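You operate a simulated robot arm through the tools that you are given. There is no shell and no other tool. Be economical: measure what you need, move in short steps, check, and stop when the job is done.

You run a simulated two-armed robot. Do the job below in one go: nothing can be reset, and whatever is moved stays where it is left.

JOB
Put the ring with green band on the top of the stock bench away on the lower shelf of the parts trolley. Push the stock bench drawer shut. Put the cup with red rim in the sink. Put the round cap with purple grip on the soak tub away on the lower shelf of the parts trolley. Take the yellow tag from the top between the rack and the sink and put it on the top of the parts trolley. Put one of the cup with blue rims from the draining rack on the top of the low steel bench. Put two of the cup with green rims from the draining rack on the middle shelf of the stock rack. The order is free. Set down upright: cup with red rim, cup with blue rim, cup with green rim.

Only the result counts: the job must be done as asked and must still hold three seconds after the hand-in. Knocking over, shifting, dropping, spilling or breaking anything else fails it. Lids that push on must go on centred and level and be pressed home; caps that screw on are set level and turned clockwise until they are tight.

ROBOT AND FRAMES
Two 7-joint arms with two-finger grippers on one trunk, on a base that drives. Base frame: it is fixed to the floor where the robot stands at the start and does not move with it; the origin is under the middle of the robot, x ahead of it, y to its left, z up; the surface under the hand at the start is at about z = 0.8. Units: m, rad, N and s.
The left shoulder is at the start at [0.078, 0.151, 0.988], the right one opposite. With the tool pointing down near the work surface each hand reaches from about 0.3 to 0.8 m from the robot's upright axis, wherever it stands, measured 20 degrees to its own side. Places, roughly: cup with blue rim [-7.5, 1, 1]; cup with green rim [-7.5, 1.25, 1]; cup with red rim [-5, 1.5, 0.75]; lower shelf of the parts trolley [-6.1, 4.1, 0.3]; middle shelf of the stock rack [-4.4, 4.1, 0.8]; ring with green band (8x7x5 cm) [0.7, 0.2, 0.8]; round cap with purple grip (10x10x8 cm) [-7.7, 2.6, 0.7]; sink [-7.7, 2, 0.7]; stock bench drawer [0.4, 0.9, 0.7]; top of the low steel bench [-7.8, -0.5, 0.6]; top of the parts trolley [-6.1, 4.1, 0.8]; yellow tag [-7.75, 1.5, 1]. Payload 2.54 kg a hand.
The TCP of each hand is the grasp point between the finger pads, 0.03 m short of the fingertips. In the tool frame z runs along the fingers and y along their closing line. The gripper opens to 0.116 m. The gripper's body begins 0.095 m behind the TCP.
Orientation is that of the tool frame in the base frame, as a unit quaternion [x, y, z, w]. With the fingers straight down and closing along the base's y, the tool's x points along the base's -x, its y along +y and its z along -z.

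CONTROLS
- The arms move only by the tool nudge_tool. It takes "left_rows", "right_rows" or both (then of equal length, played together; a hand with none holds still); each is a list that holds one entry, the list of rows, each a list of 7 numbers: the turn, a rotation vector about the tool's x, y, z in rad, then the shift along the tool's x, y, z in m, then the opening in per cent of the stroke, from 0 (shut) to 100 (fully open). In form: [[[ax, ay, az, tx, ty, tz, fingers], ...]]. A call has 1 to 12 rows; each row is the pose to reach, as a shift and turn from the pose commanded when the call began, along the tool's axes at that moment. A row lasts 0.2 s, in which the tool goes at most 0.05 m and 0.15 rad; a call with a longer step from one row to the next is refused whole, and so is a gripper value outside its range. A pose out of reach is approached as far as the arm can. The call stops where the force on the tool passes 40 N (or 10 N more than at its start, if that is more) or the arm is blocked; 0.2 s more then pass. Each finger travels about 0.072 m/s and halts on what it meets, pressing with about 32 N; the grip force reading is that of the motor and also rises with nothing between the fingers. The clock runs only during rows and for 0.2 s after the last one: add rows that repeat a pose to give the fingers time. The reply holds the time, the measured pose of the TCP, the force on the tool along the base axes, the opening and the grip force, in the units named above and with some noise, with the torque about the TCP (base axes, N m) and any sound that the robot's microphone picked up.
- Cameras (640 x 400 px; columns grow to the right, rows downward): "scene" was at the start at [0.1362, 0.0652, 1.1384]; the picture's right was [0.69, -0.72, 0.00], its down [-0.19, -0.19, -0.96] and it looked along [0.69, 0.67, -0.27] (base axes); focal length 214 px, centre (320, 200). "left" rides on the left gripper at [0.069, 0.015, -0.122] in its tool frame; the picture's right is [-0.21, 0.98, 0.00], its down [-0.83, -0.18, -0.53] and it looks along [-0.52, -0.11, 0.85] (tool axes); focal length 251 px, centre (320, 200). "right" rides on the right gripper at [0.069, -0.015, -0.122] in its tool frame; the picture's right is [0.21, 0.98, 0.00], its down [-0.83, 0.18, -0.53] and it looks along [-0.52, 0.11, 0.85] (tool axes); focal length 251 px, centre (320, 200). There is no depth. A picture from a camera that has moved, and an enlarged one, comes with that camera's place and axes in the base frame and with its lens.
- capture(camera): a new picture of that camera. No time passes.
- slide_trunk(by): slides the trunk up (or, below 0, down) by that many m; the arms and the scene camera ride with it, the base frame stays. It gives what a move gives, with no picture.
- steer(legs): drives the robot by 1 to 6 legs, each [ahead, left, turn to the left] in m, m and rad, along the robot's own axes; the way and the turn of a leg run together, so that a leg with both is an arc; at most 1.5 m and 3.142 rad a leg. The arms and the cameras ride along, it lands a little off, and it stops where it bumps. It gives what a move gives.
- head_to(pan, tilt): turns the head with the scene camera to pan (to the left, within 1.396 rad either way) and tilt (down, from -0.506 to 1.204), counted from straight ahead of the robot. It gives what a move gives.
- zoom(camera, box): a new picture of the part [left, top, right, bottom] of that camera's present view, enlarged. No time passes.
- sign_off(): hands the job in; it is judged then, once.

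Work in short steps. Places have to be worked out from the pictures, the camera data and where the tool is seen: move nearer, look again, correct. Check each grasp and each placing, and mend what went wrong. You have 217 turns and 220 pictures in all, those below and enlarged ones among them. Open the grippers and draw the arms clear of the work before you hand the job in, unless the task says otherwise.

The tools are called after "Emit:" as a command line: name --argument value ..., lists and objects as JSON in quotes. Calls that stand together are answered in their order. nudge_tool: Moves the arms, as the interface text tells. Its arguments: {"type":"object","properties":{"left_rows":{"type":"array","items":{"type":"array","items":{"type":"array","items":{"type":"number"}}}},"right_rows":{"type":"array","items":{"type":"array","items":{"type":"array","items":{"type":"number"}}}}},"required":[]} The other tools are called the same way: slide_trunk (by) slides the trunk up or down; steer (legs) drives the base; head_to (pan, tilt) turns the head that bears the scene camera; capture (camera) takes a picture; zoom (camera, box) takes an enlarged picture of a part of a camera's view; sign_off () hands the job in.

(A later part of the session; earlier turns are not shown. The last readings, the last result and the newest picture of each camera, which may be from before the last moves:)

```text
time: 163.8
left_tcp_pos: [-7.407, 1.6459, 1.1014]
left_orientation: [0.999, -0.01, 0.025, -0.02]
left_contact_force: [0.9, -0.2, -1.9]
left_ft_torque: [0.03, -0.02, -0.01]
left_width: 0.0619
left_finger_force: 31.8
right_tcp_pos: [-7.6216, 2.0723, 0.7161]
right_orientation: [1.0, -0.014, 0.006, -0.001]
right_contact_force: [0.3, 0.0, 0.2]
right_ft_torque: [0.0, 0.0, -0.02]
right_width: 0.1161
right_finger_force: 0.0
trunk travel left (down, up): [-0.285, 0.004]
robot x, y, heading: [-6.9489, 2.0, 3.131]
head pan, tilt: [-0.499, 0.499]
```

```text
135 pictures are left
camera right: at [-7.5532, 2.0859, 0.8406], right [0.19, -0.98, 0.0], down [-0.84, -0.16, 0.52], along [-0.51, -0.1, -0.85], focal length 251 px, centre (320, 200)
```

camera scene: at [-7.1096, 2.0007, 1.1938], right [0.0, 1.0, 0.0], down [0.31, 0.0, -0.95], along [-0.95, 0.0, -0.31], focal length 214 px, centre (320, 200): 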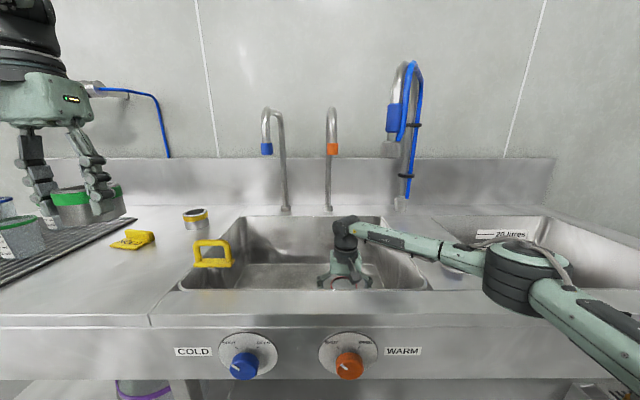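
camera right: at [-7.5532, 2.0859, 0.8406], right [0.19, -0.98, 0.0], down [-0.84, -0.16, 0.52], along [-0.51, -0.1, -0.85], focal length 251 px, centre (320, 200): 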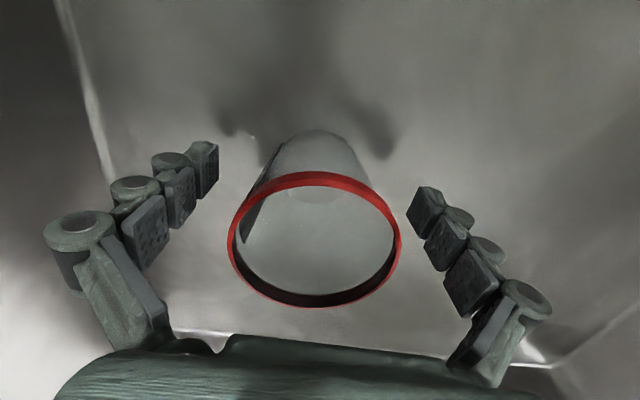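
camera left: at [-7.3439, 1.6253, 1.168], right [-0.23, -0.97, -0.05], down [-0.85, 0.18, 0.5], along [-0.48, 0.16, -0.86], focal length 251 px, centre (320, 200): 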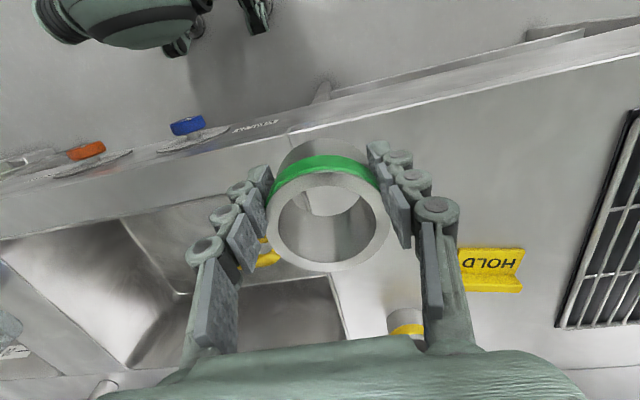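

A row was too long; redo the raise in shorter steps.

Emit:
nudge_tool --right_rows '[[[0, 0, 0, 0, 0, -0.04, 100], [0, 0, 0, 0, 0, -0.08, 100], [0, 0, 0, 0, 0, -0.12, 100], [0, 0, 0, 0, 0, -0.16, 100], [0, 0, 0, 0, 0, -0.2, 100], [0, 0, 0, 0, 0, -0.24, 100], [0, 0, 0, 0.02, -0.02, -0.27, 100], [0, 0, 0, 0.04, -0.04, -0.3, 100], [0, 0, 0, 0.06, -0.06, -0.32, 100]]]'

Emit:
capture --camera "scene"

Emit:
capture --camera "right"

```text
time: 165.8
left_tcp_pos: [-7.4068, 1.6463, 1.1028]
left_orientation: [0.999, -0.01, 0.026, -0.02]
left_contact_force: [0.5, 0.1, -2.6]
left_ft_torque: [-0.02, -0.03, 0.02]
left_width: 0.0618
left_finger_force: 32.3
right_tcp_pos: [-7.5603, 2.1316, 1.0358]
right_orientation: [1.0, -0.014, 0.006, -0.001]
right_contact_force: [0.5, 0.2, 0.6]
right_ft_torque: [-0.01, 0.0, -0.01]
right_width: 0.1157
right_finger_force: 0.0
trunk travel left (down, up): [-0.285, 0.004]
robot x, y, heading: [-6.9479, 1.9981, 3.129]
head pan, tilt: [-0.499, 0.499]
```

```text
134 pictures are left
camera scene: at [-7.1092, 2.0013, 1.1939], right [0.01, 1.0, 0.0], down [0.31, 0.0, -0.95], along [-0.95, 0.0, -0.31], focal length 214 px, centre (320, 200)
```

scene: 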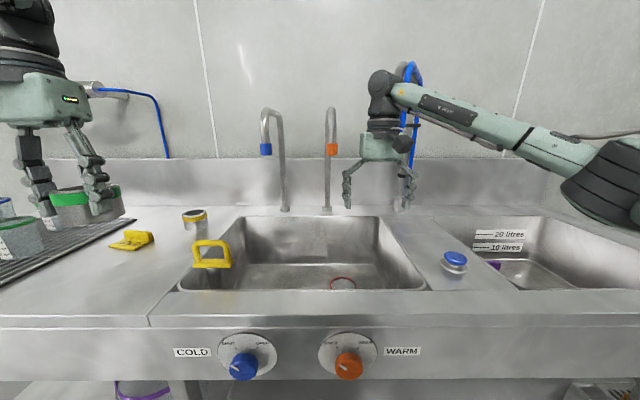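

```text
133 pictures are left
camera right: at [-7.494, 2.1439, 1.1594], right [0.19, -0.98, 0.0], down [-0.84, -0.16, 0.52], along [-0.52, -0.1, -0.85], focal length 251 px, centre (320, 200)
```

right: 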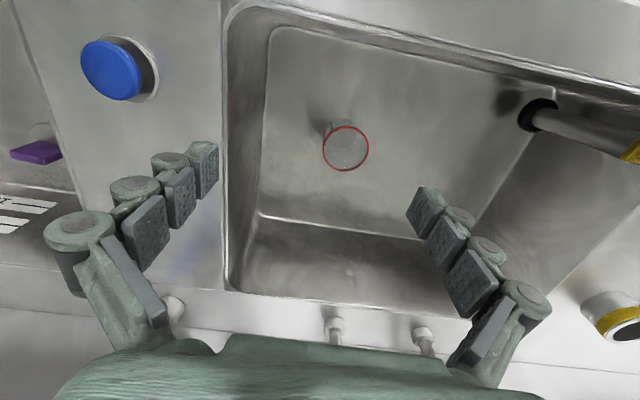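

The cup is fine in the sink. The head seems not to have followed my last command; try again with a different angle.

Emit:
head_to --pan 0.3 --tilt 0.6

Emit:
capture --camera "scene"

```text
time: 166.9
left_tcp_pos: [-7.4074, 1.6463, 1.1047]
left_orientation: [0.999, -0.009, 0.023, -0.021]
left_contact_force: [0.8, 0.4, -2.4]
left_ft_torque: [0.01, -0.01, -0.04]
left_width: 0.0617
left_finger_force: 32.1
right_tcp_pos: [-7.5623, 2.1292, 1.0356]
right_orientation: [1.0, -0.015, 0.006, 0.0]
right_contact_force: [0.3, 0.0, 0.4]
right_ft_torque: [-0.02, 0.0, 0.02]
right_width: 0.1158
right_finger_force: 0.0
trunk travel left (down, up): [-0.285, 0.004]
robot x, y, heading: [-6.9475, 1.9969, 3.127]
head pan, tilt: [0.3, 0.6]
```

```text
132 pictures are left
camera scene: at [-7.1016, 1.9755, 1.1691], right [-0.28, 0.96, 0.0], down [0.53, 0.16, -0.83], along [-0.8, -0.23, -0.56], focal length 214 px, centre (320, 200)
```

scene: 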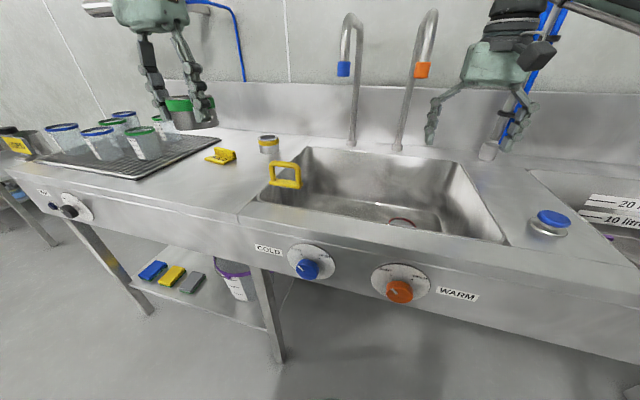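

Head works in that direction. Slide 0.45 m right to reach the soak tub.

Emit:
steer --legs '[[0, -0.45, 0]]'

Emit:
capture --camera "right"

Emit:
head_to --pan 0.0 --tilt 0.6

Emit:
capture --camera "scene"

```text
time: 171.7
left_tcp_pos: [-7.3997, 2.0897, 1.1038]
left_orientation: [0.999, -0.006, 0.023, -0.021]
left_contact_force: [0.0, 0.4, -1.8]
left_ft_torque: [-0.03, -0.04, 0.02]
left_width: 0.0617
left_finger_force: 32.1
right_tcp_pos: [-7.5583, 2.5707, 1.0348]
right_orientation: [1.0, -0.01, 0.006, 0.0]
right_contact_force: [0.3, 0.3, -0.4]
right_ft_torque: [0.04, -0.01, 0.0]
right_width: 0.1161
right_finger_force: 0.1
trunk travel left (down, up): [-0.285, 0.004]
robot x, y, heading: [-6.9431, 2.4475, 3.136]
head pan, tilt: [0.3, 0.6]
```

```text
131 pictures are left
camera right: at [-7.4913, 2.5854, 1.1587], right [0.19, -0.98, 0.0], down [-0.84, -0.17, 0.52], along [-0.51, -0.1, -0.85], focal length 251 px, centre (320, 200)
```

right: 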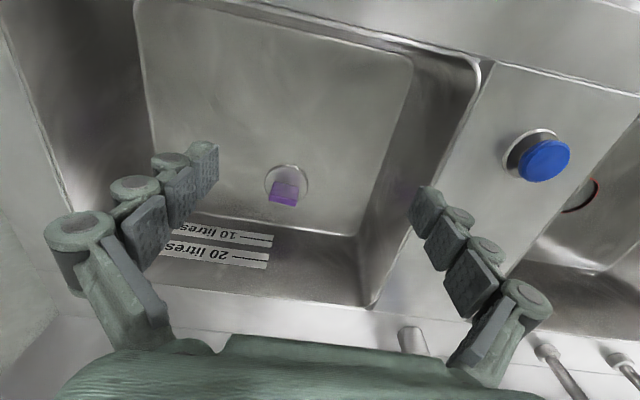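

```text
time: 172.5
left_tcp_pos: [-7.3994, 2.0882, 1.1042]
left_orientation: [0.999, -0.006, 0.025, -0.021]
left_contact_force: [0.5, -0.2, -1.9]
left_ft_torque: [0.0, -0.03, 0.0]
left_width: 0.0617
left_finger_force: 31.9
right_tcp_pos: [-7.5582, 2.5703, 1.0346]
right_orientation: [1.0, -0.01, 0.006, -0.001]
right_contact_force: [-0.1, -0.2, -0.6]
right_ft_torque: [-0.01, -0.02, -0.04]
right_width: 0.1157
right_finger_force: 0.1
trunk travel left (down, up): [-0.285, 0.004]
robot x, y, heading: [-6.9406, 2.4467, 3.137]
head pan, tilt: [0.0, 0.6]
```

```text
130 pictures are left
camera scene: at [-7.1007, 2.4323, 1.1731], right [-0.15, 0.99, 0.0], down [0.51, 0.08, -0.85], along [-0.85, -0.13, -0.52], focal length 214 px, centre (320, 200)
```

scene: 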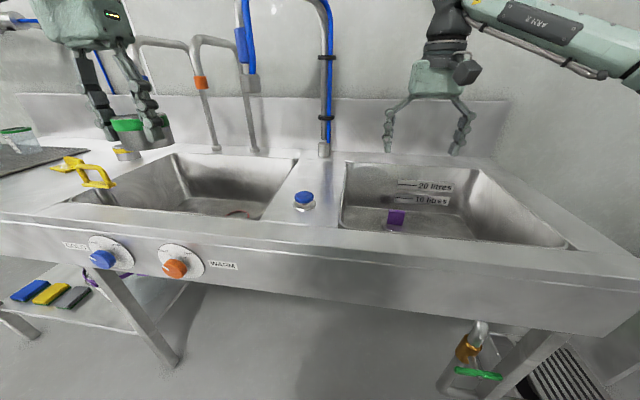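

Emit:
zoom --camera "right" --box '[230, 140, 350, 240]'

Emit:
zoom --camera "scene" --box '[340, 160, 460, 250]'

```text
4.00 times, centred on (290, 190) of right
camera zoom: at [-7.4912, 2.5852, 1.1588], right [0.19, -0.98, 0.0], down [-0.84, -0.17, 0.52], along [-0.51, -0.1, -0.85], focal length 1006 px, centre (440, 240)
```

zoom: 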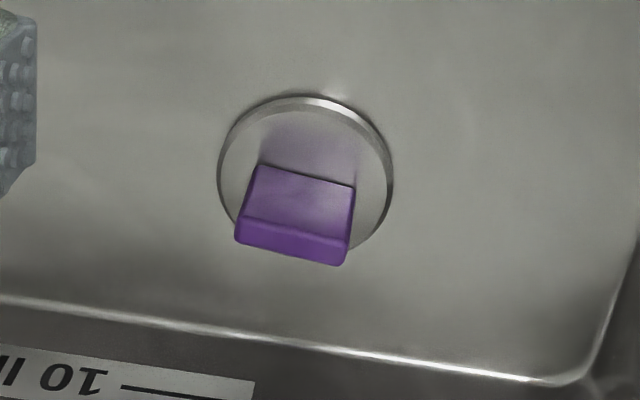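

```text
4.44 times, centred on (400, 205) of scene
camera zoom: at [-7.1007, 2.4323, 1.1731], right [-0.15, 0.99, 0.0], down [0.51, 0.08, -0.85], along [-0.85, -0.13, -0.52], focal length 953 px, centre (-36, 178)
```

zoom: 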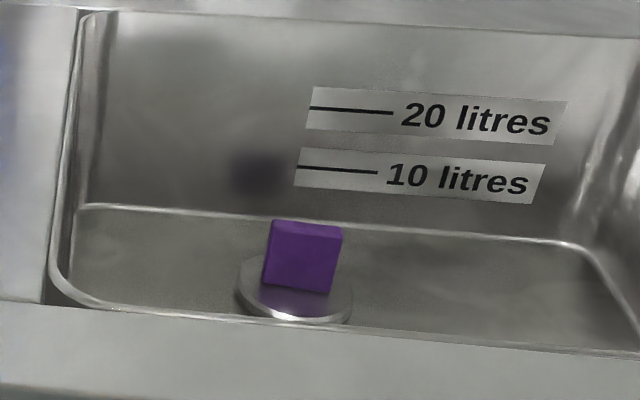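

The cap's purple grip is a fin ≈5 cm wide along y, ~1.8 cm thick along x, centre (−7.76, 2.607), top z≈0.745. I'll grip it closing along x: turn the hand 90°, drive 8 cm closer.

Emit:
nudge_tool --right_rows '[[[0, 0, -0.14, 0, 0, 0, 100], [0, 0, -0.28, 0, 0, 0, 80], [0, 0, -0.42, 0, 0, 0, 60], [0, 0, -0.56, 0, 0, 0, 60], [0, 0, -0.7, 0, 0, 0, 60], [0, 0, -0.84, 0, 0, 0, 60], [0, 0, -0.98, 0, 0, 0, 60], [0, 0, -1.12, 0, 0, 0, 60], [0, 0, -1.26, 0, 0, 0, 60], [0, 0, -1.4, 0, 0, 0, 60], [0, 0, -1.54, 0, 0, 0, 60], [0, 0, -1.57, 0, 0, 0, 60]]]'

Emit:
steer --legs '[[0.08, 0, 0]]'

Emit:
capture --camera "right"

```text
time: 175.1
left_tcp_pos: [-7.4005, 2.0879, 1.1036]
left_orientation: [0.999, -0.006, 0.024, -0.02]
left_contact_force: [-0.1, 1.3, -2.4]
left_ft_torque: [0.02, -0.06, -0.06]
left_width: 0.0616
left_finger_force: 31.7
right_tcp_pos: [-7.3436, 2.4701, 1.005]
right_orientation: [0.724, 0.69, 0.003, 0.002]
right_contact_force: [-0.7, 0.2, -0.3]
right_ft_torque: [0.01, 0.02, 0.01]
right_width: 0.0697
right_finger_force: 0.0
right hand out of reach, approached as far as the arm can: row 6, 7, 8, 9, 10, 11, 12
trunk travel left (down, up): [-0.285, 0.004]
robot x, y, heading: [-6.9436, 2.4452, 3.137]
head pan, tilt: [0.0, 0.6]
```

```text
time: 176.2
left_tcp_pos: [-7.4814, 2.0905, 1.1027]
left_orientation: [0.999, -0.008, 0.025, -0.021]
left_contact_force: [-0.6, -0.1, -2.7]
left_ft_torque: [0.04, -0.08, 0.02]
left_width: 0.0618
left_finger_force: 32.0
right_tcp_pos: [-7.4225, 2.4717, 1.0032]
right_orientation: [0.724, 0.689, 0.002, 0.001]
right_contact_force: [0.1, 1.4, -0.3]
right_ft_torque: [-0.01, -0.04, 0.02]
right_width: 0.0692
right_finger_force: 0.1
trunk travel left (down, up): [-0.285, 0.004]
robot x, y, heading: [-7.0223, 2.4441, 3.136]
head pan, tilt: [0.0, 0.6]
```

```text
127 pictures are left
camera right: at [-7.4362, 2.5412, 1.1269], right [0.99, 0.17, 0.01], down [0.14, -0.83, 0.53], along [0.09, -0.53, -0.85], focal length 251 px, centre (320, 200)
```

right: 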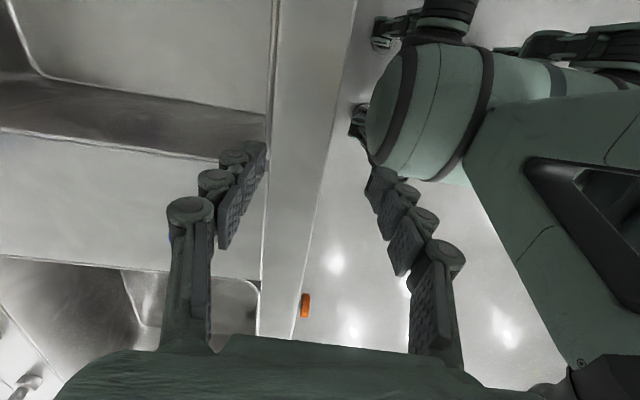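

That wrist direction runs out of range. Turn back and go the other way round.

Emit:
nudge_tool --right_rows '[[[0, 0, 0.13, 0.01, -0.02, -0.003, 60], [0, 0, 0.27, 0.02, -0.04, -0.006, 60], [0, 0, 0.41, 0.03, -0.06, -0.01, 60], [0, 0, 0.55, 0.04, -0.08, -0.01, 60], [0, 0, 0.69, 0.05, -0.1, -0.015, 60], [0, 0, 0.83, 0.06, -0.12, -0.02, 60], [0, 0, 0.97, 0.07, -0.14, -0.02, 60], [0, 0, 1.1, 0.08, -0.16, -0.02, 60], [0, 0, 1.24, 0.09, -0.18, -0.02, 60], [0, 0, 1.38, 0.1, -0.2, -0.02, 60], [0, 0, 1.5, 0.1, -0.217, -0.03, 60], [0, 0, 1.57, 0.1, -0.217, -0.03, 60]]]'

Emit:
nudge_tool --right_rows '[[[0, 0, 0.14, 0, 0, 0, 60], [0, 0, 0.28, 0, 0, 0, 60], [0, 0, 0.42, 0, 0, 0, 60], [0, 0, 0.56, 0, 0, 0, 60], [0, 0, 0.7, 0, 0, 0, 60], [0, 0, 0.84, 0, 0, 0, 60], [0, 0, 0.98, 0, 0, 0, 60], [0, 0, 1.12, 0, 0, 0, 60], [0, 0, 1.26, 0, 0, 0, 60], [0, 0, 1.4, 0, 0, 0, 60], [0, 0, 1.54, 0, 0, 0, 60], [0, 0, 1.56, 0, 0, 0, 60]]]'

Emit:
capture --camera "right"

Emit:
capture --camera "scene"

```text
time: 178.8
left_tcp_pos: [-7.4792, 2.0907, 1.103]
left_orientation: [0.999, -0.007, 0.026, -0.022]
left_contact_force: [1.1, 0.2, -2.3]
left_ft_torque: [-0.05, -0.01, -0.01]
left_width: 0.062
left_finger_force: 32.0
right_tcp_pos: [-7.6358, 2.5831, 1.0328]
right_orientation: [1.0, -0.026, 0.002, 0.0]
right_contact_force: [-0.4, 1.1, -0.5]
right_ft_torque: [0.03, 0.01, -0.02]
right_width: 0.0697
right_finger_force: 0.0
trunk travel left (down, up): [-0.285, 0.004]
robot x, y, heading: [-7.0212, 2.4449, 3.134]
head pan, tilt: [0.0, 0.6]
```

```text
time: 181.4
left_tcp_pos: [-7.4803, 2.091, 1.1024]
left_orientation: [0.999, -0.007, 0.025, -0.021]
left_contact_force: [-1.0, -0.1, -2.4]
left_ft_torque: [0.0, -0.05, -0.01]
left_width: 0.0618
left_finger_force: 32.2
right_tcp_pos: [-7.6358, 2.5808, 1.0336]
right_orientation: [-0.692, 0.722, -0.001, 0.002]
right_contact_force: [0.2, -0.3, 0.5]
right_ft_torque: [0.0, 0.01, 0.0]
right_width: 0.0696
right_finger_force: 0.0
trunk travel left (down, up): [-0.285, 0.004]
robot x, y, heading: [-7.0263, 2.444, 3.13]
head pan, tilt: [0.0, 0.6]
```

```text
126 pictures are left
camera right: at [-7.6237, 2.512, 1.1563], right [-0.98, -0.17, -0.01], down [-0.15, 0.83, 0.53], along [-0.09, 0.53, -0.85], focal length 251 px, centre (320, 200)
```

right: 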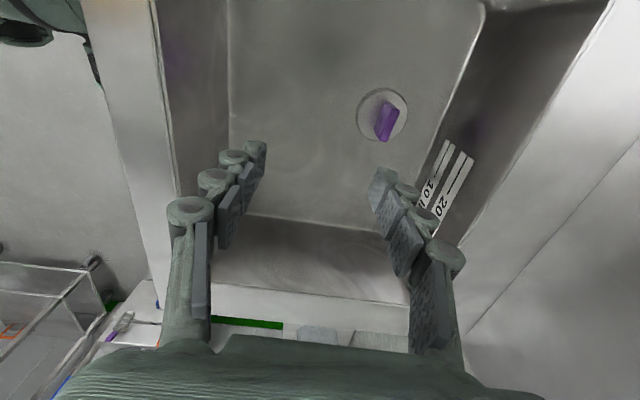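

```text
125 pictures are left
camera scene: at [-7.1802, 2.4336, 1.173], right [-0.14, 0.99, 0.0], down [0.51, 0.07, -0.85], along [-0.85, -0.12, -0.52], focal length 214 px, centre (320, 200)
```

scene: 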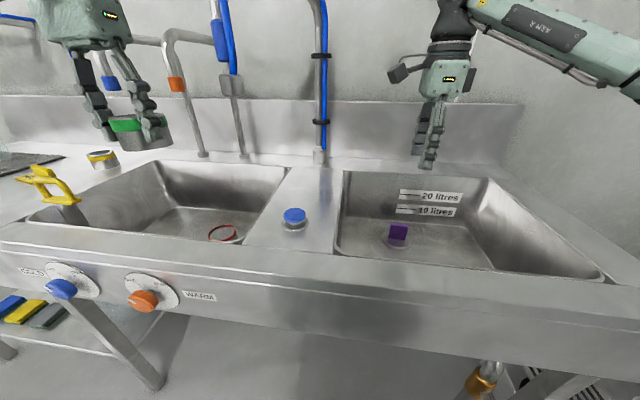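

Now the hand is oriented well; fin confirmed at (−7.756, 2.609). Move over it and lower to z≈0.85.

Emit:
nudge_tool --right_rows '[[[0, 0, 0, -0.006, 0.03, 0, 60], [0, 0, 0, -0.012, 0.06, 0, 60], [0, 0, 0, -0.018, 0.09, 0.01, 60], [0, 0, 0, -0.022, 0.12, 0.03, 60], [0, 0, 0, -0.022, 0.12, 0.07, 60], [0, 0, 0, -0.022, 0.12, 0.11, 60], [0, 0, 0, -0.022, 0.12, 0.15, 60], [0, 0, 0, -0.022, 0.12, 0.183, 60]]]'

Emit:
capture --camera "right"

Emit:
capture --camera "scene"

```text
time: 183.2
left_tcp_pos: [-7.481, 2.0902, 1.1022]
left_orientation: [0.999, -0.007, 0.025, -0.022]
left_contact_force: [0.1, -0.4, -2.7]
left_ft_torque: [0.0, -0.05, -0.01]
left_width: 0.0618
left_finger_force: 32.4
right_tcp_pos: [-7.7526, 2.6058, 0.8478]
right_orientation: [-0.694, 0.72, -0.001, 0.002]
right_contact_force: [-0.2, 0.3, 0.5]
right_ft_torque: [-0.01, -0.01, -0.02]
right_width: 0.0697
right_finger_force: 0.2
trunk travel left (down, up): [-0.285, 0.004]
robot x, y, heading: [-7.0229, 2.4464, 3.13]
head pan, tilt: [0.0, 0.6]
```

```text
124 pictures are left
camera right: at [-7.7405, 2.5374, 0.9702], right [-0.98, -0.18, -0.01], down [-0.15, 0.83, 0.53], along [-0.09, 0.53, -0.85], focal length 251 px, centre (320, 200)
```

right: 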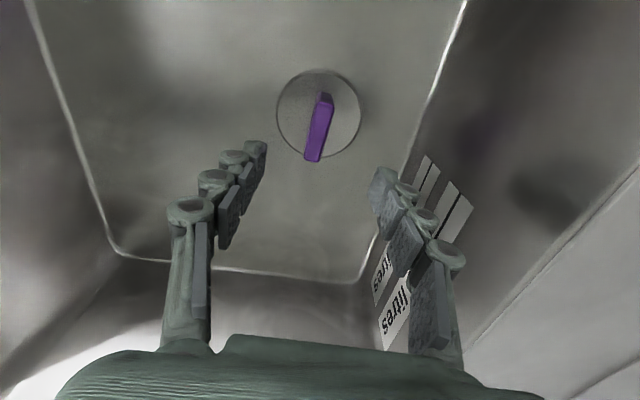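

```text
123 pictures are left
camera scene: at [-7.1804, 2.4336, 1.173], right [-0.14, 0.99, 0.0], down [0.51, 0.07, -0.85], along [-0.85, -0.12, -0.52], focal length 214 px, centre (320, 200)
```

scene: 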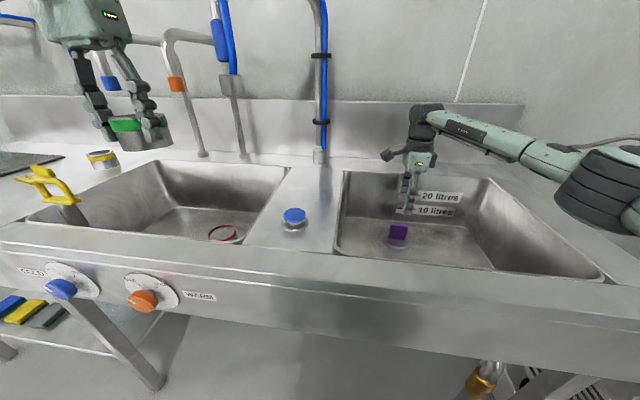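

Aligned. Lower to z≈0.72 and close on the fin.

Emit:
nudge_tool --right_rows '[[[0, 0, 0, 0.003, 0, 0.04, 60], [0, 0, 0, 0.003, 0, 0.08, 60], [0, 0, 0, 0.003, 0, 0.11, 60], [0, 0, 0, 0.003, 0, 0.126, 60], [0, 0, 0, 0.003, 0, 0.126, 30], [0, 0, 0, 0.003, 0, 0.126, 0], [0, 0, 0, 0.003, 0, 0.126, 0], [0, 0, 0, 0.003, 0, 0.126, 0]]]'

Emit:
capture --camera "right"

```text
time: 185.0
left_tcp_pos: [-7.4786, 2.088, 1.1029]
left_orientation: [0.999, -0.007, 0.023, -0.022]
left_contact_force: [0.7, 0.0, -2.6]
left_ft_torque: [0.01, -0.03, 0.0]
left_width: 0.062
left_finger_force: 31.8
right_tcp_pos: [-7.7514, 2.6024, 0.7295]
right_orientation: [-0.693, 0.721, 0.001, -0.002]
right_contact_force: [-9.5, -2.8, 26.6]
right_ft_torque: [-0.37, 0.26, -0.22]
right_width: 0.0153
right_finger_force: 31.5
trunk travel left (down, up): [-0.285, 0.004]
robot x, y, heading: [-7.0231, 2.4418, 3.135]
head pan, tilt: [0.0, 0.6]
```

```text
122 pictures are left
camera right: at [-7.74, 2.5353, 0.8518], right [-0.98, -0.18, 0.0], down [-0.15, 0.83, 0.53], along [-0.1, 0.53, -0.85], focal length 251 px, centre (320, 200)
```

right: 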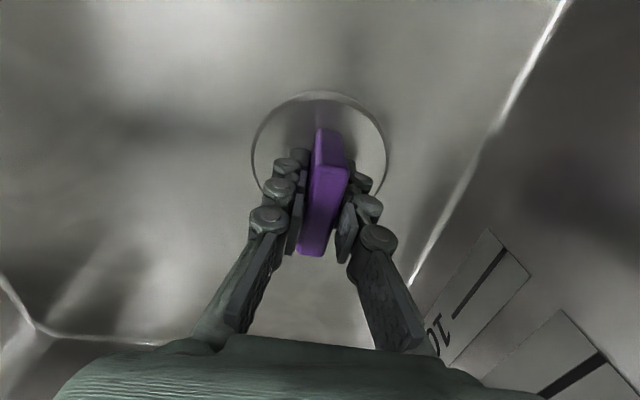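

Gripped (15 mm). Lift slowly.

Emit:
nudge_tool --right_rows '[[[0, 0, 0, 0, 0, -0.01, 0], [0, 0, 0, 0, 0, -0.03, 0], [0, 0, 0, 0, 0, -0.06, 0], [0, 0, 0, 0, 0, -0.1, 0]]]'

Emit:
capture --camera "right"

Emit:
zoom --camera "scene" --box '[330, 100, 510, 260]'

```text
time: 186.0
left_tcp_pos: [-7.4801, 2.0904, 1.1028]
left_orientation: [0.999, -0.006, 0.025, -0.022]
left_contact_force: [0.3, 0.1, -2.1]
left_ft_torque: [0.03, -0.05, 0.0]
left_width: 0.0617
left_finger_force: 32.2
right_tcp_pos: [-7.7529, 2.6024, 0.8241]
right_orientation: [-0.694, 0.72, -0.002, 0.003]
right_contact_force: [0.9, -0.6, -2.4]
right_ft_torque: [-0.04, 0.04, 0.02]
right_width: 0.0153
right_finger_force: 32.0
trunk travel left (down, up): [-0.285, 0.004]
robot x, y, heading: [-7.0222, 2.4451, 3.136]
head pan, tilt: [0.0, 0.6]
```

```text
121 pictures are left
camera right: at [-7.7423, 2.5341, 0.946], right [-0.98, -0.18, -0.01], down [-0.15, 0.83, 0.53], along [-0.09, 0.53, -0.85], focal length 251 px, centre (320, 200)
```

right: 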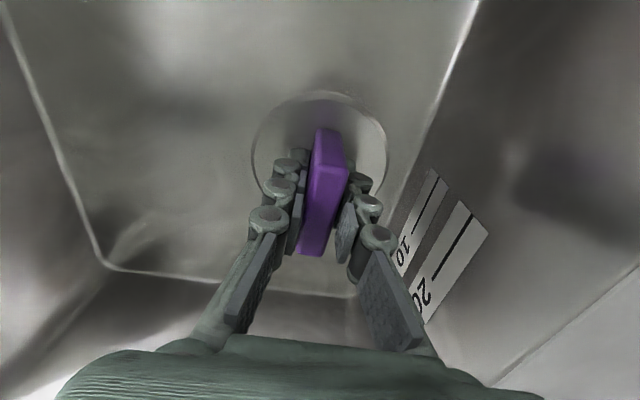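

```text
2.50 times, centred on (420, 180) of scene
camera zoom: at [-7.1799, 2.4334, 1.173], right [-0.14, 0.99, 0.0], down [0.51, 0.07, -0.85], along [-0.85, -0.12, -0.52], focal length 536 px, centre (70, 250)
```

zoom: 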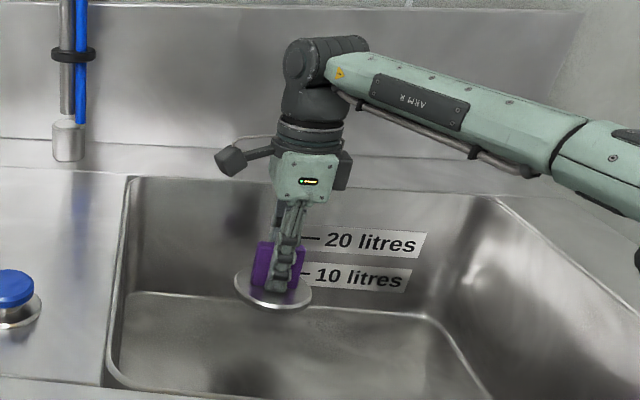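

Cap is held. Raise it and draw it back, then back the base off and turn right towards the trolley.

Emit:
nudge_tool --right_rows '[[[0, 0, 0, 0, 0, -0.04, 0], [0, 0, 0, 0, 0, -0.08, 0], [0, 0, 0, 0, 0, -0.12, 0], [0, 0, 0, 0, 0, -0.16, 0], [0, 0, 0, 0, 0, -0.2, 0], [0, 0, 0, 0, -0.02, -0.23, 0], [0, 0, 0, 0, -0.05, -0.23, 0], [0, 0, 0, 0, -0.08, -0.23, 0], [0, 0, 0, 0, -0.12, -0.23, 0]]]'

Emit:
steer --legs '[[-0.9, 0, 0], [0, 0, -0.8]]'

Emit:
head_to --pan 0.0 --tilt 0.3

Emit:
capture --camera "scene"

```text
time: 188.0
left_tcp_pos: [-7.4804, 2.0918, 1.1028]
left_orientation: [0.999, -0.007, 0.025, -0.02]
left_contact_force: [0.2, -0.4, -2.3]
left_ft_torque: [-0.01, -0.02, -0.04]
left_width: 0.0617
left_finger_force: 32.2
right_tcp_pos: [-7.6354, 2.601, 1.0575]
right_orientation: [-0.693, 0.721, -0.002, 0.001]
right_contact_force: [0.6, 0.2, -3.3]
right_ft_torque: [0.01, 0.02, 0.0]
right_width: 0.0155
right_finger_force: 32.4
trunk travel left (down, up): [-0.285, 0.004]
robot x, y, heading: [-7.0231, 2.4463, 3.134]
head pan, tilt: [0.0, 0.6]
```

```text
time: 194.9
left_tcp_pos: [-6.6917, 2.5256, 1.1021]
left_orientation: [0.911, -0.411, 0.032, -0.009]
left_contact_force: [0.2, 0.2, -2.6]
left_ft_torque: [-0.08, -0.01, -0.01]
left_width: 0.0614
left_finger_force: 31.8
right_tcp_pos: [-6.4182, 2.982, 1.0574]
right_orientation: [-0.341, 0.94, -0.003, 0.001]
right_contact_force: [0.6, -0.2, -2.1]
right_ft_torque: [-0.02, 0.0, -0.01]
right_width: 0.0155
right_finger_force: 31.4
trunk travel left (down, up): [-0.285, 0.004]
robot x, y, heading: [-6.1216, 2.4268, 2.298]
head pan, tilt: [0.0, 0.6]
```

```text
time: 195.7
left_tcp_pos: [-6.6914, 2.5255, 1.1039]
left_orientation: [0.911, -0.411, 0.032, -0.01]
left_contact_force: [0.3, -1.0, -3.1]
left_ft_torque: [-0.05, -0.04, -0.03]
left_width: 0.0616
left_finger_force: 32.2
right_tcp_pos: [-6.4163, 2.9824, 1.0566]
right_orientation: [-0.341, 0.94, -0.003, 0.002]
right_contact_force: [-0.7, 0.1, -3.1]
right_ft_torque: [0.02, -0.02, 0.01]
right_width: 0.0156
right_finger_force: 32.3
trunk travel left (down, up): [-0.285, 0.004]
robot x, y, heading: [-6.1135, 2.4269, 2.3]
head pan, tilt: [0.0, 0.3]
```

```text
119 pictures are left
camera scene: at [-6.2347, 2.5345, 1.1737], right [0.64, 0.77, 0.0], down [0.39, -0.33, -0.86], along [-0.66, 0.55, -0.51], focal length 214 px, centre (320, 200)
```

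scene: 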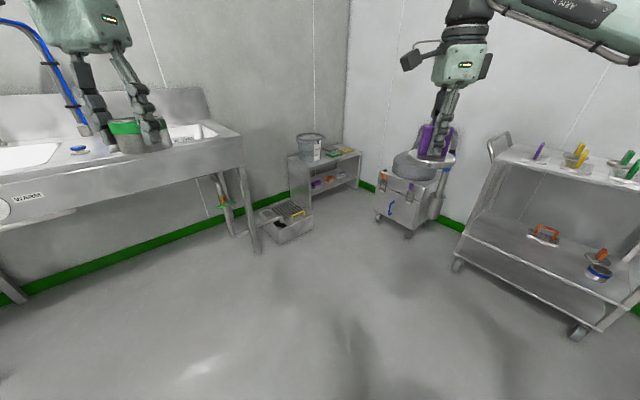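

The trolley is at the right. Turn to face it (+y).

Emit:
steer --legs '[[0, 0, -0.73]]'

Emit:
head_to --pan 0.0 --tilt 0.45

Emit:
capture --camera "scene"

```text
time: 198.1
left_tcp_pos: [-6.4701, 2.8848, 1.1014]
left_orientation: [-0.698, 0.715, -0.033, -0.003]
left_contact_force: [0.8, 0.2, -2.0]
left_ft_torque: [-0.06, 0.02, -0.02]
left_width: 0.0616
left_finger_force: 31.6
right_tcp_pos: [-5.9582, 3.0362, 1.0576]
right_orientation: [0.026, 1.0, -0.004, 0.001]
right_contact_force: [0.1, -0.1, -3.4]
right_ft_torque: [0.0, 0.03, -0.02]
right_width: 0.0153
right_finger_force: 31.7
trunk travel left (down, up): [-0.285, 0.004]
robot x, y, heading: [-6.1217, 2.421, 1.549]
head pan, tilt: [0.0, 0.3]
```

```text
time: 198.8
left_tcp_pos: [-6.4708, 2.8863, 1.1011]
left_orientation: [-0.698, 0.715, -0.035, -0.003]
left_contact_force: [0.7, 0.4, -1.6]
left_ft_torque: [-0.05, 0.03, 0.0]
left_width: 0.0616
left_finger_force: 31.7
right_tcp_pos: [-5.9586, 3.0348, 1.0557]
right_orientation: [0.026, 1.0, -0.003, 0.001]
right_contact_force: [0.3, -0.5, -3.4]
right_ft_torque: [0.04, 0.02, -0.02]
right_width: 0.0156
right_finger_force: 32.2
trunk travel left (down, up): [-0.285, 0.004]
robot x, y, heading: [-6.1209, 2.4283, 1.55]
head pan, tilt: [0.0, 0.45]
```

```text
118 pictures are left
camera scene: at [-6.1299, 2.5837, 1.1741], right [0.99, 0.12, 0.0], down [0.06, -0.5, -0.86], along [-0.11, 0.85, -0.51], focal length 214 px, centre (320, 200)
```

scene: 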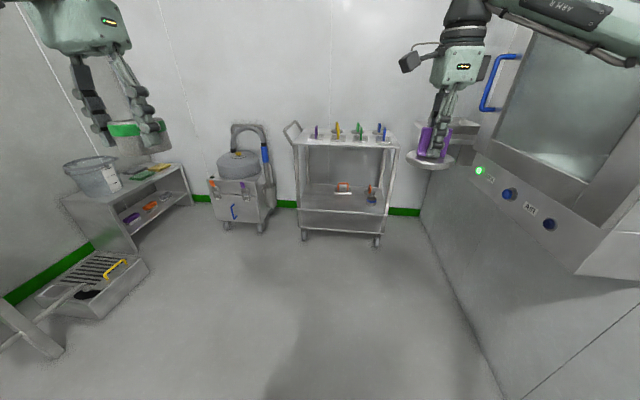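

Trolley lower shelf spans x≈−6.45…−5.8, front edge y≈3.86. Drive 0.5 m nearer, and look at the lower shelf.

Emit:
steer --legs '[[0.5, 0, 0.02]]'

Emit:
slide_trunk --by -0.25

Emit:
capture --camera "scene"

Emit:
zoom --camera "scene" --box '[220, 130, 440, 270]'

```text
time: 201.7
left_tcp_pos: [-6.4715, 3.3675, 1.1013]
left_orientation: [-0.703, 0.71, -0.035, -0.002]
left_contact_force: [-0.4, 1.0, -2.2]
left_ft_torque: [-0.06, -0.01, 0.03]
left_width: 0.0615
left_finger_force: 32.2
right_tcp_pos: [-5.962, 3.5234, 1.0561]
right_orientation: [0.017, 1.0, -0.004, 0.0]
right_contact_force: [0.3, 0.5, -2.9]
right_ft_torque: [-0.03, 0.02, -0.01]
right_width: 0.0155
right_finger_force: 32.3
trunk travel left (down, up): [-0.285, 0.004]
robot x, y, heading: [-6.1146, 2.9078, 1.57]
head pan, tilt: [0.0, 0.45]
```

```text
time: 204.3
left_tcp_pos: [-6.4729, 3.3665, 0.8512]
left_orientation: [-0.703, 0.71, -0.035, -0.002]
left_contact_force: [0.2, -0.5, -2.4]
left_ft_torque: [-0.04, 0.0, 0.01]
left_width: 0.0617
left_finger_force: 31.9
right_tcp_pos: [-5.961, 3.5222, 0.8067]
right_orientation: [0.017, 1.0, -0.004, 0.0]
right_contact_force: [-0.2, -0.3, -3.6]
right_ft_torque: [-0.01, -0.02, -0.04]
right_width: 0.0153
right_finger_force: 32.0
trunk travel left (down, up): [-0.035, 0.254]
robot x, y, heading: [-6.1152, 2.9108, 1.573]
head pan, tilt: [0.0, 0.45]
```

```text
117 pictures are left
camera scene: at [-6.1256, 3.0687, 0.9247], right [0.99, 0.14, 0.0], down [0.07, -0.5, -0.86], along [-0.12, 0.86, -0.5], focal length 214 px, centre (320, 200)
```

scene: 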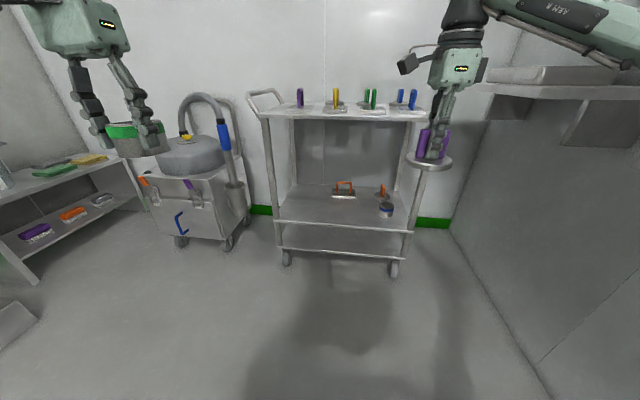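

```text
2.86 times, centred on (330, 200) of scene
camera zoom: at [-6.1256, 3.0687, 0.9247], right [0.99, 0.14, 0.0], down [0.07, -0.5, -0.86], along [-0.12, 0.86, -0.5], focal length 613 px, centre (291, 200)
```

zoom: 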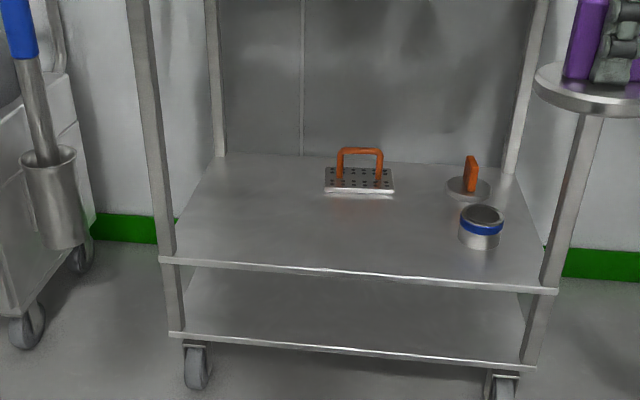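

The lower shelf (with the orange items) is at z≈0.32, y 3.89–4.28. Left-front is free: ring to about (−6.31, 4.0), cap to about (−6.1, 4.0). First pull the right hand back, and bring the left hand forward and down in front of the trolley.

Emit:
nudge_tool --right_rows '[[[0, 0, 0, -0.02, -0.03, 0, 0], [0, 0, 0, -0.04, -0.06, 0, 0], [0, 0, 0, -0.06, -0.09, 0, 0], [0, 0, 0, -0.08, -0.12, 0, 0], [0, 0, 0, -0.1, -0.15, 0, 0], [0, 0, 0, -0.12, -0.18, 0, 0], [0, 0, 0, -0.12, -0.21, 0, 0], [0, 0, 0, -0.12, -0.24, 0, 0]]]' --left_rows '[[[0, 0, 0, -0.02, 0, 0.02, 15], [0, 0, 0, -0.05, 0, 0.05, 15], [0, 0, 0, -0.08, 0, 0.08, 15], [0, 0, 0, -0.11, -0.01, 0.11, 15], [0, 0, 0, -0.13, -0.03, 0.14, 15], [0, 0, 0, -0.15, -0.05, 0.17, 15], [0, 0, 0, -0.16, -0.07, 0.21, 15], [0, 0, 0, -0.16, -0.09, 0.25, 15]]]'

Emit:
capture --camera "scene"

Emit:
capture --camera "left"

```text
time: 206.3
left_tcp_pos: [-6.4843, 3.4658, 0.593]
left_orientation: [0.758, -0.651, 0.038, -0.003]
left_contact_force: [-0.2, -0.3, -2.4]
left_ft_torque: [-0.05, -0.02, 0.01]
left_width: 0.0618
left_finger_force: 31.6
right_tcp_pos: [-5.9451, 3.3191, 0.8073]
right_orientation: [-0.074, 0.997, -0.012, 0.013]
right_contact_force: [-0.1, 0.4, -2.4]
right_ft_torque: [-0.02, 0.01, -0.02]
right_width: 0.0154
right_finger_force: 32.7
trunk travel left (down, up): [-0.035, 0.254]
robot x, y, heading: [-6.1343, 2.9121, 1.726]
head pan, tilt: [0.0, 0.45]
stopped in row 8 (left hand): the arm was blocked; the commanded pose is now the measured one
```

```text
115 pictures are left
camera scene: at [-6.162, 3.0714, 0.9328], right [0.99, 0.15, 0.01], down [0.07, -0.43, -0.9], along [-0.13, 0.89, -0.44], focal length 214 px, centre (320, 200)
```

scene: 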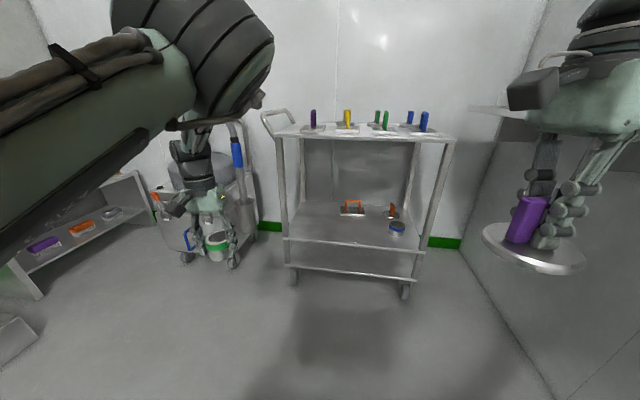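

```text
114 pictures are left
camera left: at [-6.4964, 3.4, 0.7169], right [-1.0, 0.06, -0.06], down [0.02, 0.87, 0.5], along [0.09, 0.49, -0.87], focal length 251 px, centre (320, 200)
```

left: 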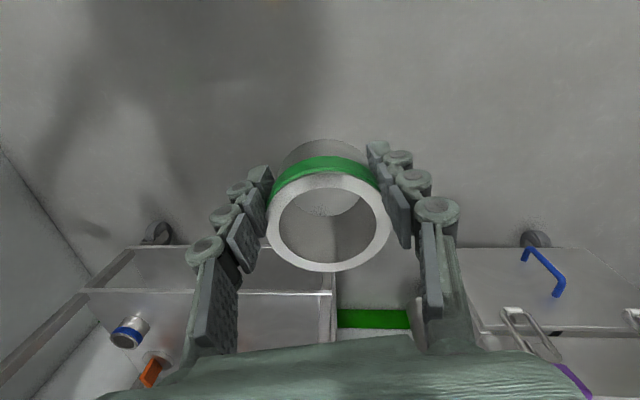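

The base got turned slightly — something pushed back, perhaps the right elbow against the machine on the right. Look to the right.

Emit:
head_to --pan -0.9 --tilt 0.3

Emit:
capture --camera "scene"

Emit:
capture --camera "right"

```text
time: 207.5
left_tcp_pos: [-6.4823, 3.4659, 0.5883]
left_orientation: [0.757, -0.652, 0.04, -0.004]
left_contact_force: [0.3, -0.3, -2.4]
left_ft_torque: [-0.08, 0.0, -0.02]
left_width: 0.0618
left_finger_force: 32.3
right_tcp_pos: [-5.9431, 3.319, 0.8063]
right_orientation: [-0.073, 0.997, -0.011, 0.016]
right_contact_force: [-0.2, -0.1, -3.0]
right_ft_torque: [0.02, 0.0, -0.01]
right_width: 0.0154
right_finger_force: 31.9
trunk travel left (down, up): [-0.035, 0.254]
robot x, y, heading: [-6.1296, 2.9093, 1.721]
head pan, tilt: [-0.901, 0.3]
```

```text
113 pictures are left
camera scene: at [-6.0845, 3.0497, 0.9455], right [0.73, -0.68, 0.01], down [-0.19, -0.22, -0.96], along [0.65, 0.7, -0.29], focal length 214 px, centre (320, 200)
```

scene: 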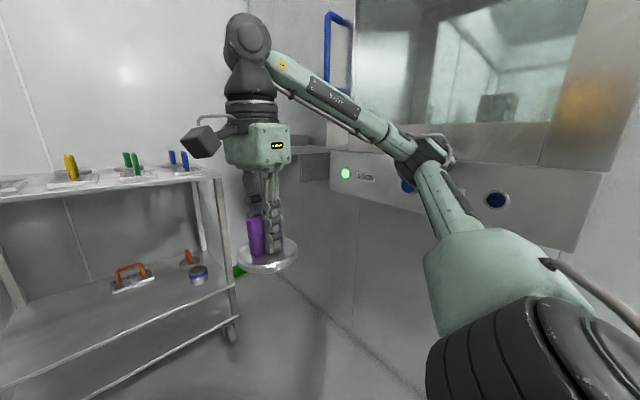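

```text
112 pictures are left
camera right: at [-6.0142, 3.2972, 0.9266], right [-0.36, 0.93, -0.03], down [0.77, 0.31, 0.55], along [0.53, 0.17, -0.83], focal length 251 px, centre (320, 200)
```

right: 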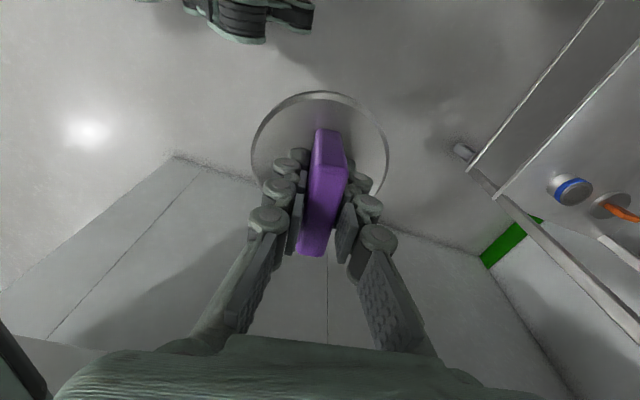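

The right elbow sits against the machine's panel. Move the base left 0.25 m away from it and straighten up.

Emit:
steer --legs '[[0, 0.25, 0], [0, 0, -0.15]]'

Emit:
capture --camera "scene"

Emit:
capture --camera "left"

```text
time: 211.1
left_tcp_pos: [-6.6284, 3.4773, 0.5945]
left_orientation: [-0.703, 0.711, -0.033, -0.001]
left_contact_force: [-0.5, 0.1, -3.0]
left_ft_torque: [-0.04, -0.01, 0.02]
left_width: 0.0615
left_finger_force: 32.1
right_tcp_pos: [-6.1143, 3.2445, 0.8049]
right_orientation: [0.01, 1.0, -0.008, 0.006]
right_contact_force: [0.5, -0.6, -3.0]
right_ft_torque: [0.02, -0.02, 0.03]
right_width: 0.0155
right_finger_force: 32.2
trunk travel left (down, up): [-0.035, 0.254]
robot x, y, heading: [-6.3677, 2.8771, 1.567]
head pan, tilt: [-0.901, 0.3]
```

```text
111 pictures are left
camera scene: at [-6.2967, 3.0009, 0.9456], right [0.62, -0.79, 0.0], down [-0.23, -0.18, -0.96], along [0.75, 0.59, -0.3], focal length 214 px, centre (320, 200)
```

scene: 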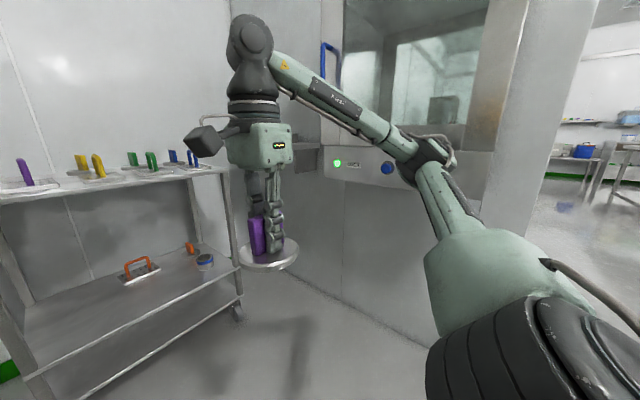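

```text
110 pictures are left
camera left: at [-6.6482, 3.4146, 0.72], right [-0.97, 0.22, -0.05], down [0.17, 0.85, 0.5], along [0.16, 0.48, -0.86], focal length 251 px, centre (320, 200)
```

left: 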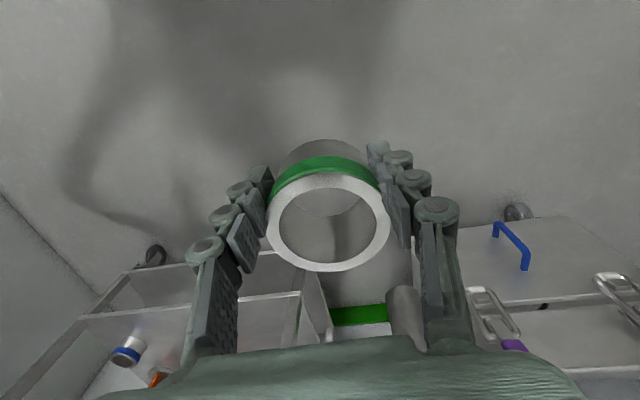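

Clear now. I'll do the cap first: pull the left hand back, and bring the right hand forward and down to z≈0.46 in front of the trolley.

Emit:
slide_trunk --by -0.03

Emit:
nudge_tool --right_rows '[[[0, 0, 0, 0, 0.025, 0.03, 0], [0, 0, 0, 0, 0.05, 0.06, 0], [0, 0, 0, 0, 0.075, 0.095, 0], [0, 0, 0, 0, 0.1, 0.13, 0], [0, 0, 0, 0, 0.125, 0.165, 0], [0, 0, 0, 0, 0.15, 0.2, 0], [0, 0, 0, 0, 0.175, 0.235, 0], [0, 0, 0, 0, 0.2, 0.27, 0], [0, 0, 0, 0, 0.22, 0.3, 0], [0, 0, 0, 0, 0.23, 0.315, 0]]]' --left_rows '[[[0, 0, 0, 0.01, 0, -0.02, 15], [0, 0, 0, 0.02, 0.01, -0.05, 15], [0, 0, 0, 0.03, 0.02, -0.08, 15], [0, 0, 0, 0.05, 0.03, -0.11, 15], [0, 0, 0, 0.07, 0.04, -0.14, 15], [0, 0, 0, 0.09, 0.05, -0.17, 15], [0, 0, 0, 0.11, 0.06, -0.2, 15], [0, 0, 0, 0.12, 0.07, -0.23, 15], [0, 0, 0, 0.13, 0.08, -0.25, 15], [0, 0, 0, 0.14, 0.08, -0.25, 15]]]'

Emit:
capture --camera "scene"

Emit:
capture --camera "right"

```text
time: 211.8
left_tcp_pos: [-6.6281, 3.4771, 0.5655]
left_orientation: [-0.704, 0.71, -0.034, -0.002]
left_contact_force: [-0.5, -0.6, -3.3]
left_ft_torque: [-0.02, 0.02, -0.03]
left_width: 0.0616
left_finger_force: 31.7
right_tcp_pos: [-6.1141, 3.2454, 0.7757]
right_orientation: [0.01, 1.0, -0.008, 0.006]
right_contact_force: [0.0, -0.1, -2.9]
right_ft_torque: [0.03, 0.01, 0.0]
right_width: 0.0153
right_finger_force: 32.0
trunk travel left (down, up): [-0.005, 0.284]
robot x, y, heading: [-6.3708, 2.8751, 1.562]
head pan, tilt: [-0.901, 0.3]
```

```text
time: 214.1
left_tcp_pos: [-6.7221, 3.35, 0.8177]
left_orientation: [-0.703, 0.71, -0.033, -0.002]
left_contact_force: [0.4, -0.6, -2.2]
left_ft_torque: [0.0, 0.01, 0.0]
left_width: 0.0617
left_finger_force: 31.8
right_tcp_pos: [-6.1073, 3.4692, 0.4558]
right_orientation: [0.01, 1.0, -0.008, 0.005]
right_contact_force: [-0.2, -0.7, -2.7]
right_ft_torque: [0.02, 0.06, -0.01]
right_width: 0.0153
right_finger_force: 32.1
trunk travel left (down, up): [-0.005, 0.284]
robot x, y, heading: [-6.3757, 2.8743, 1.566]
head pan, tilt: [-0.901, 0.3]
```

```text
109 pictures are left
camera scene: at [-6.2967, 3.001, 0.9156], right [0.61, -0.79, 0.0], down [-0.23, -0.18, -0.96], along [0.75, 0.59, -0.3], focal length 214 px, centre (320, 200)
```

scene: 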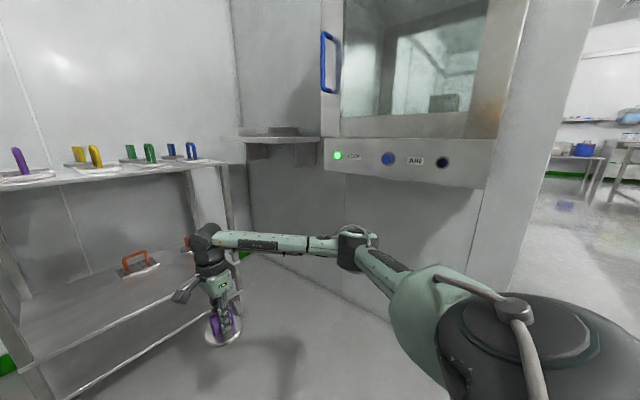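

```text
108 pictures are left
camera right: at [-6.1789, 3.4582, 0.5789], right [-0.19, 0.98, -0.02], down [0.82, 0.17, 0.54], along [0.53, 0.09, -0.84], focal length 251 px, centre (320, 200)
```

right: 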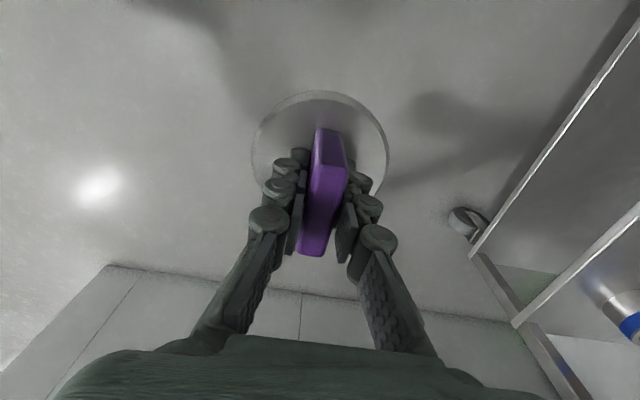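

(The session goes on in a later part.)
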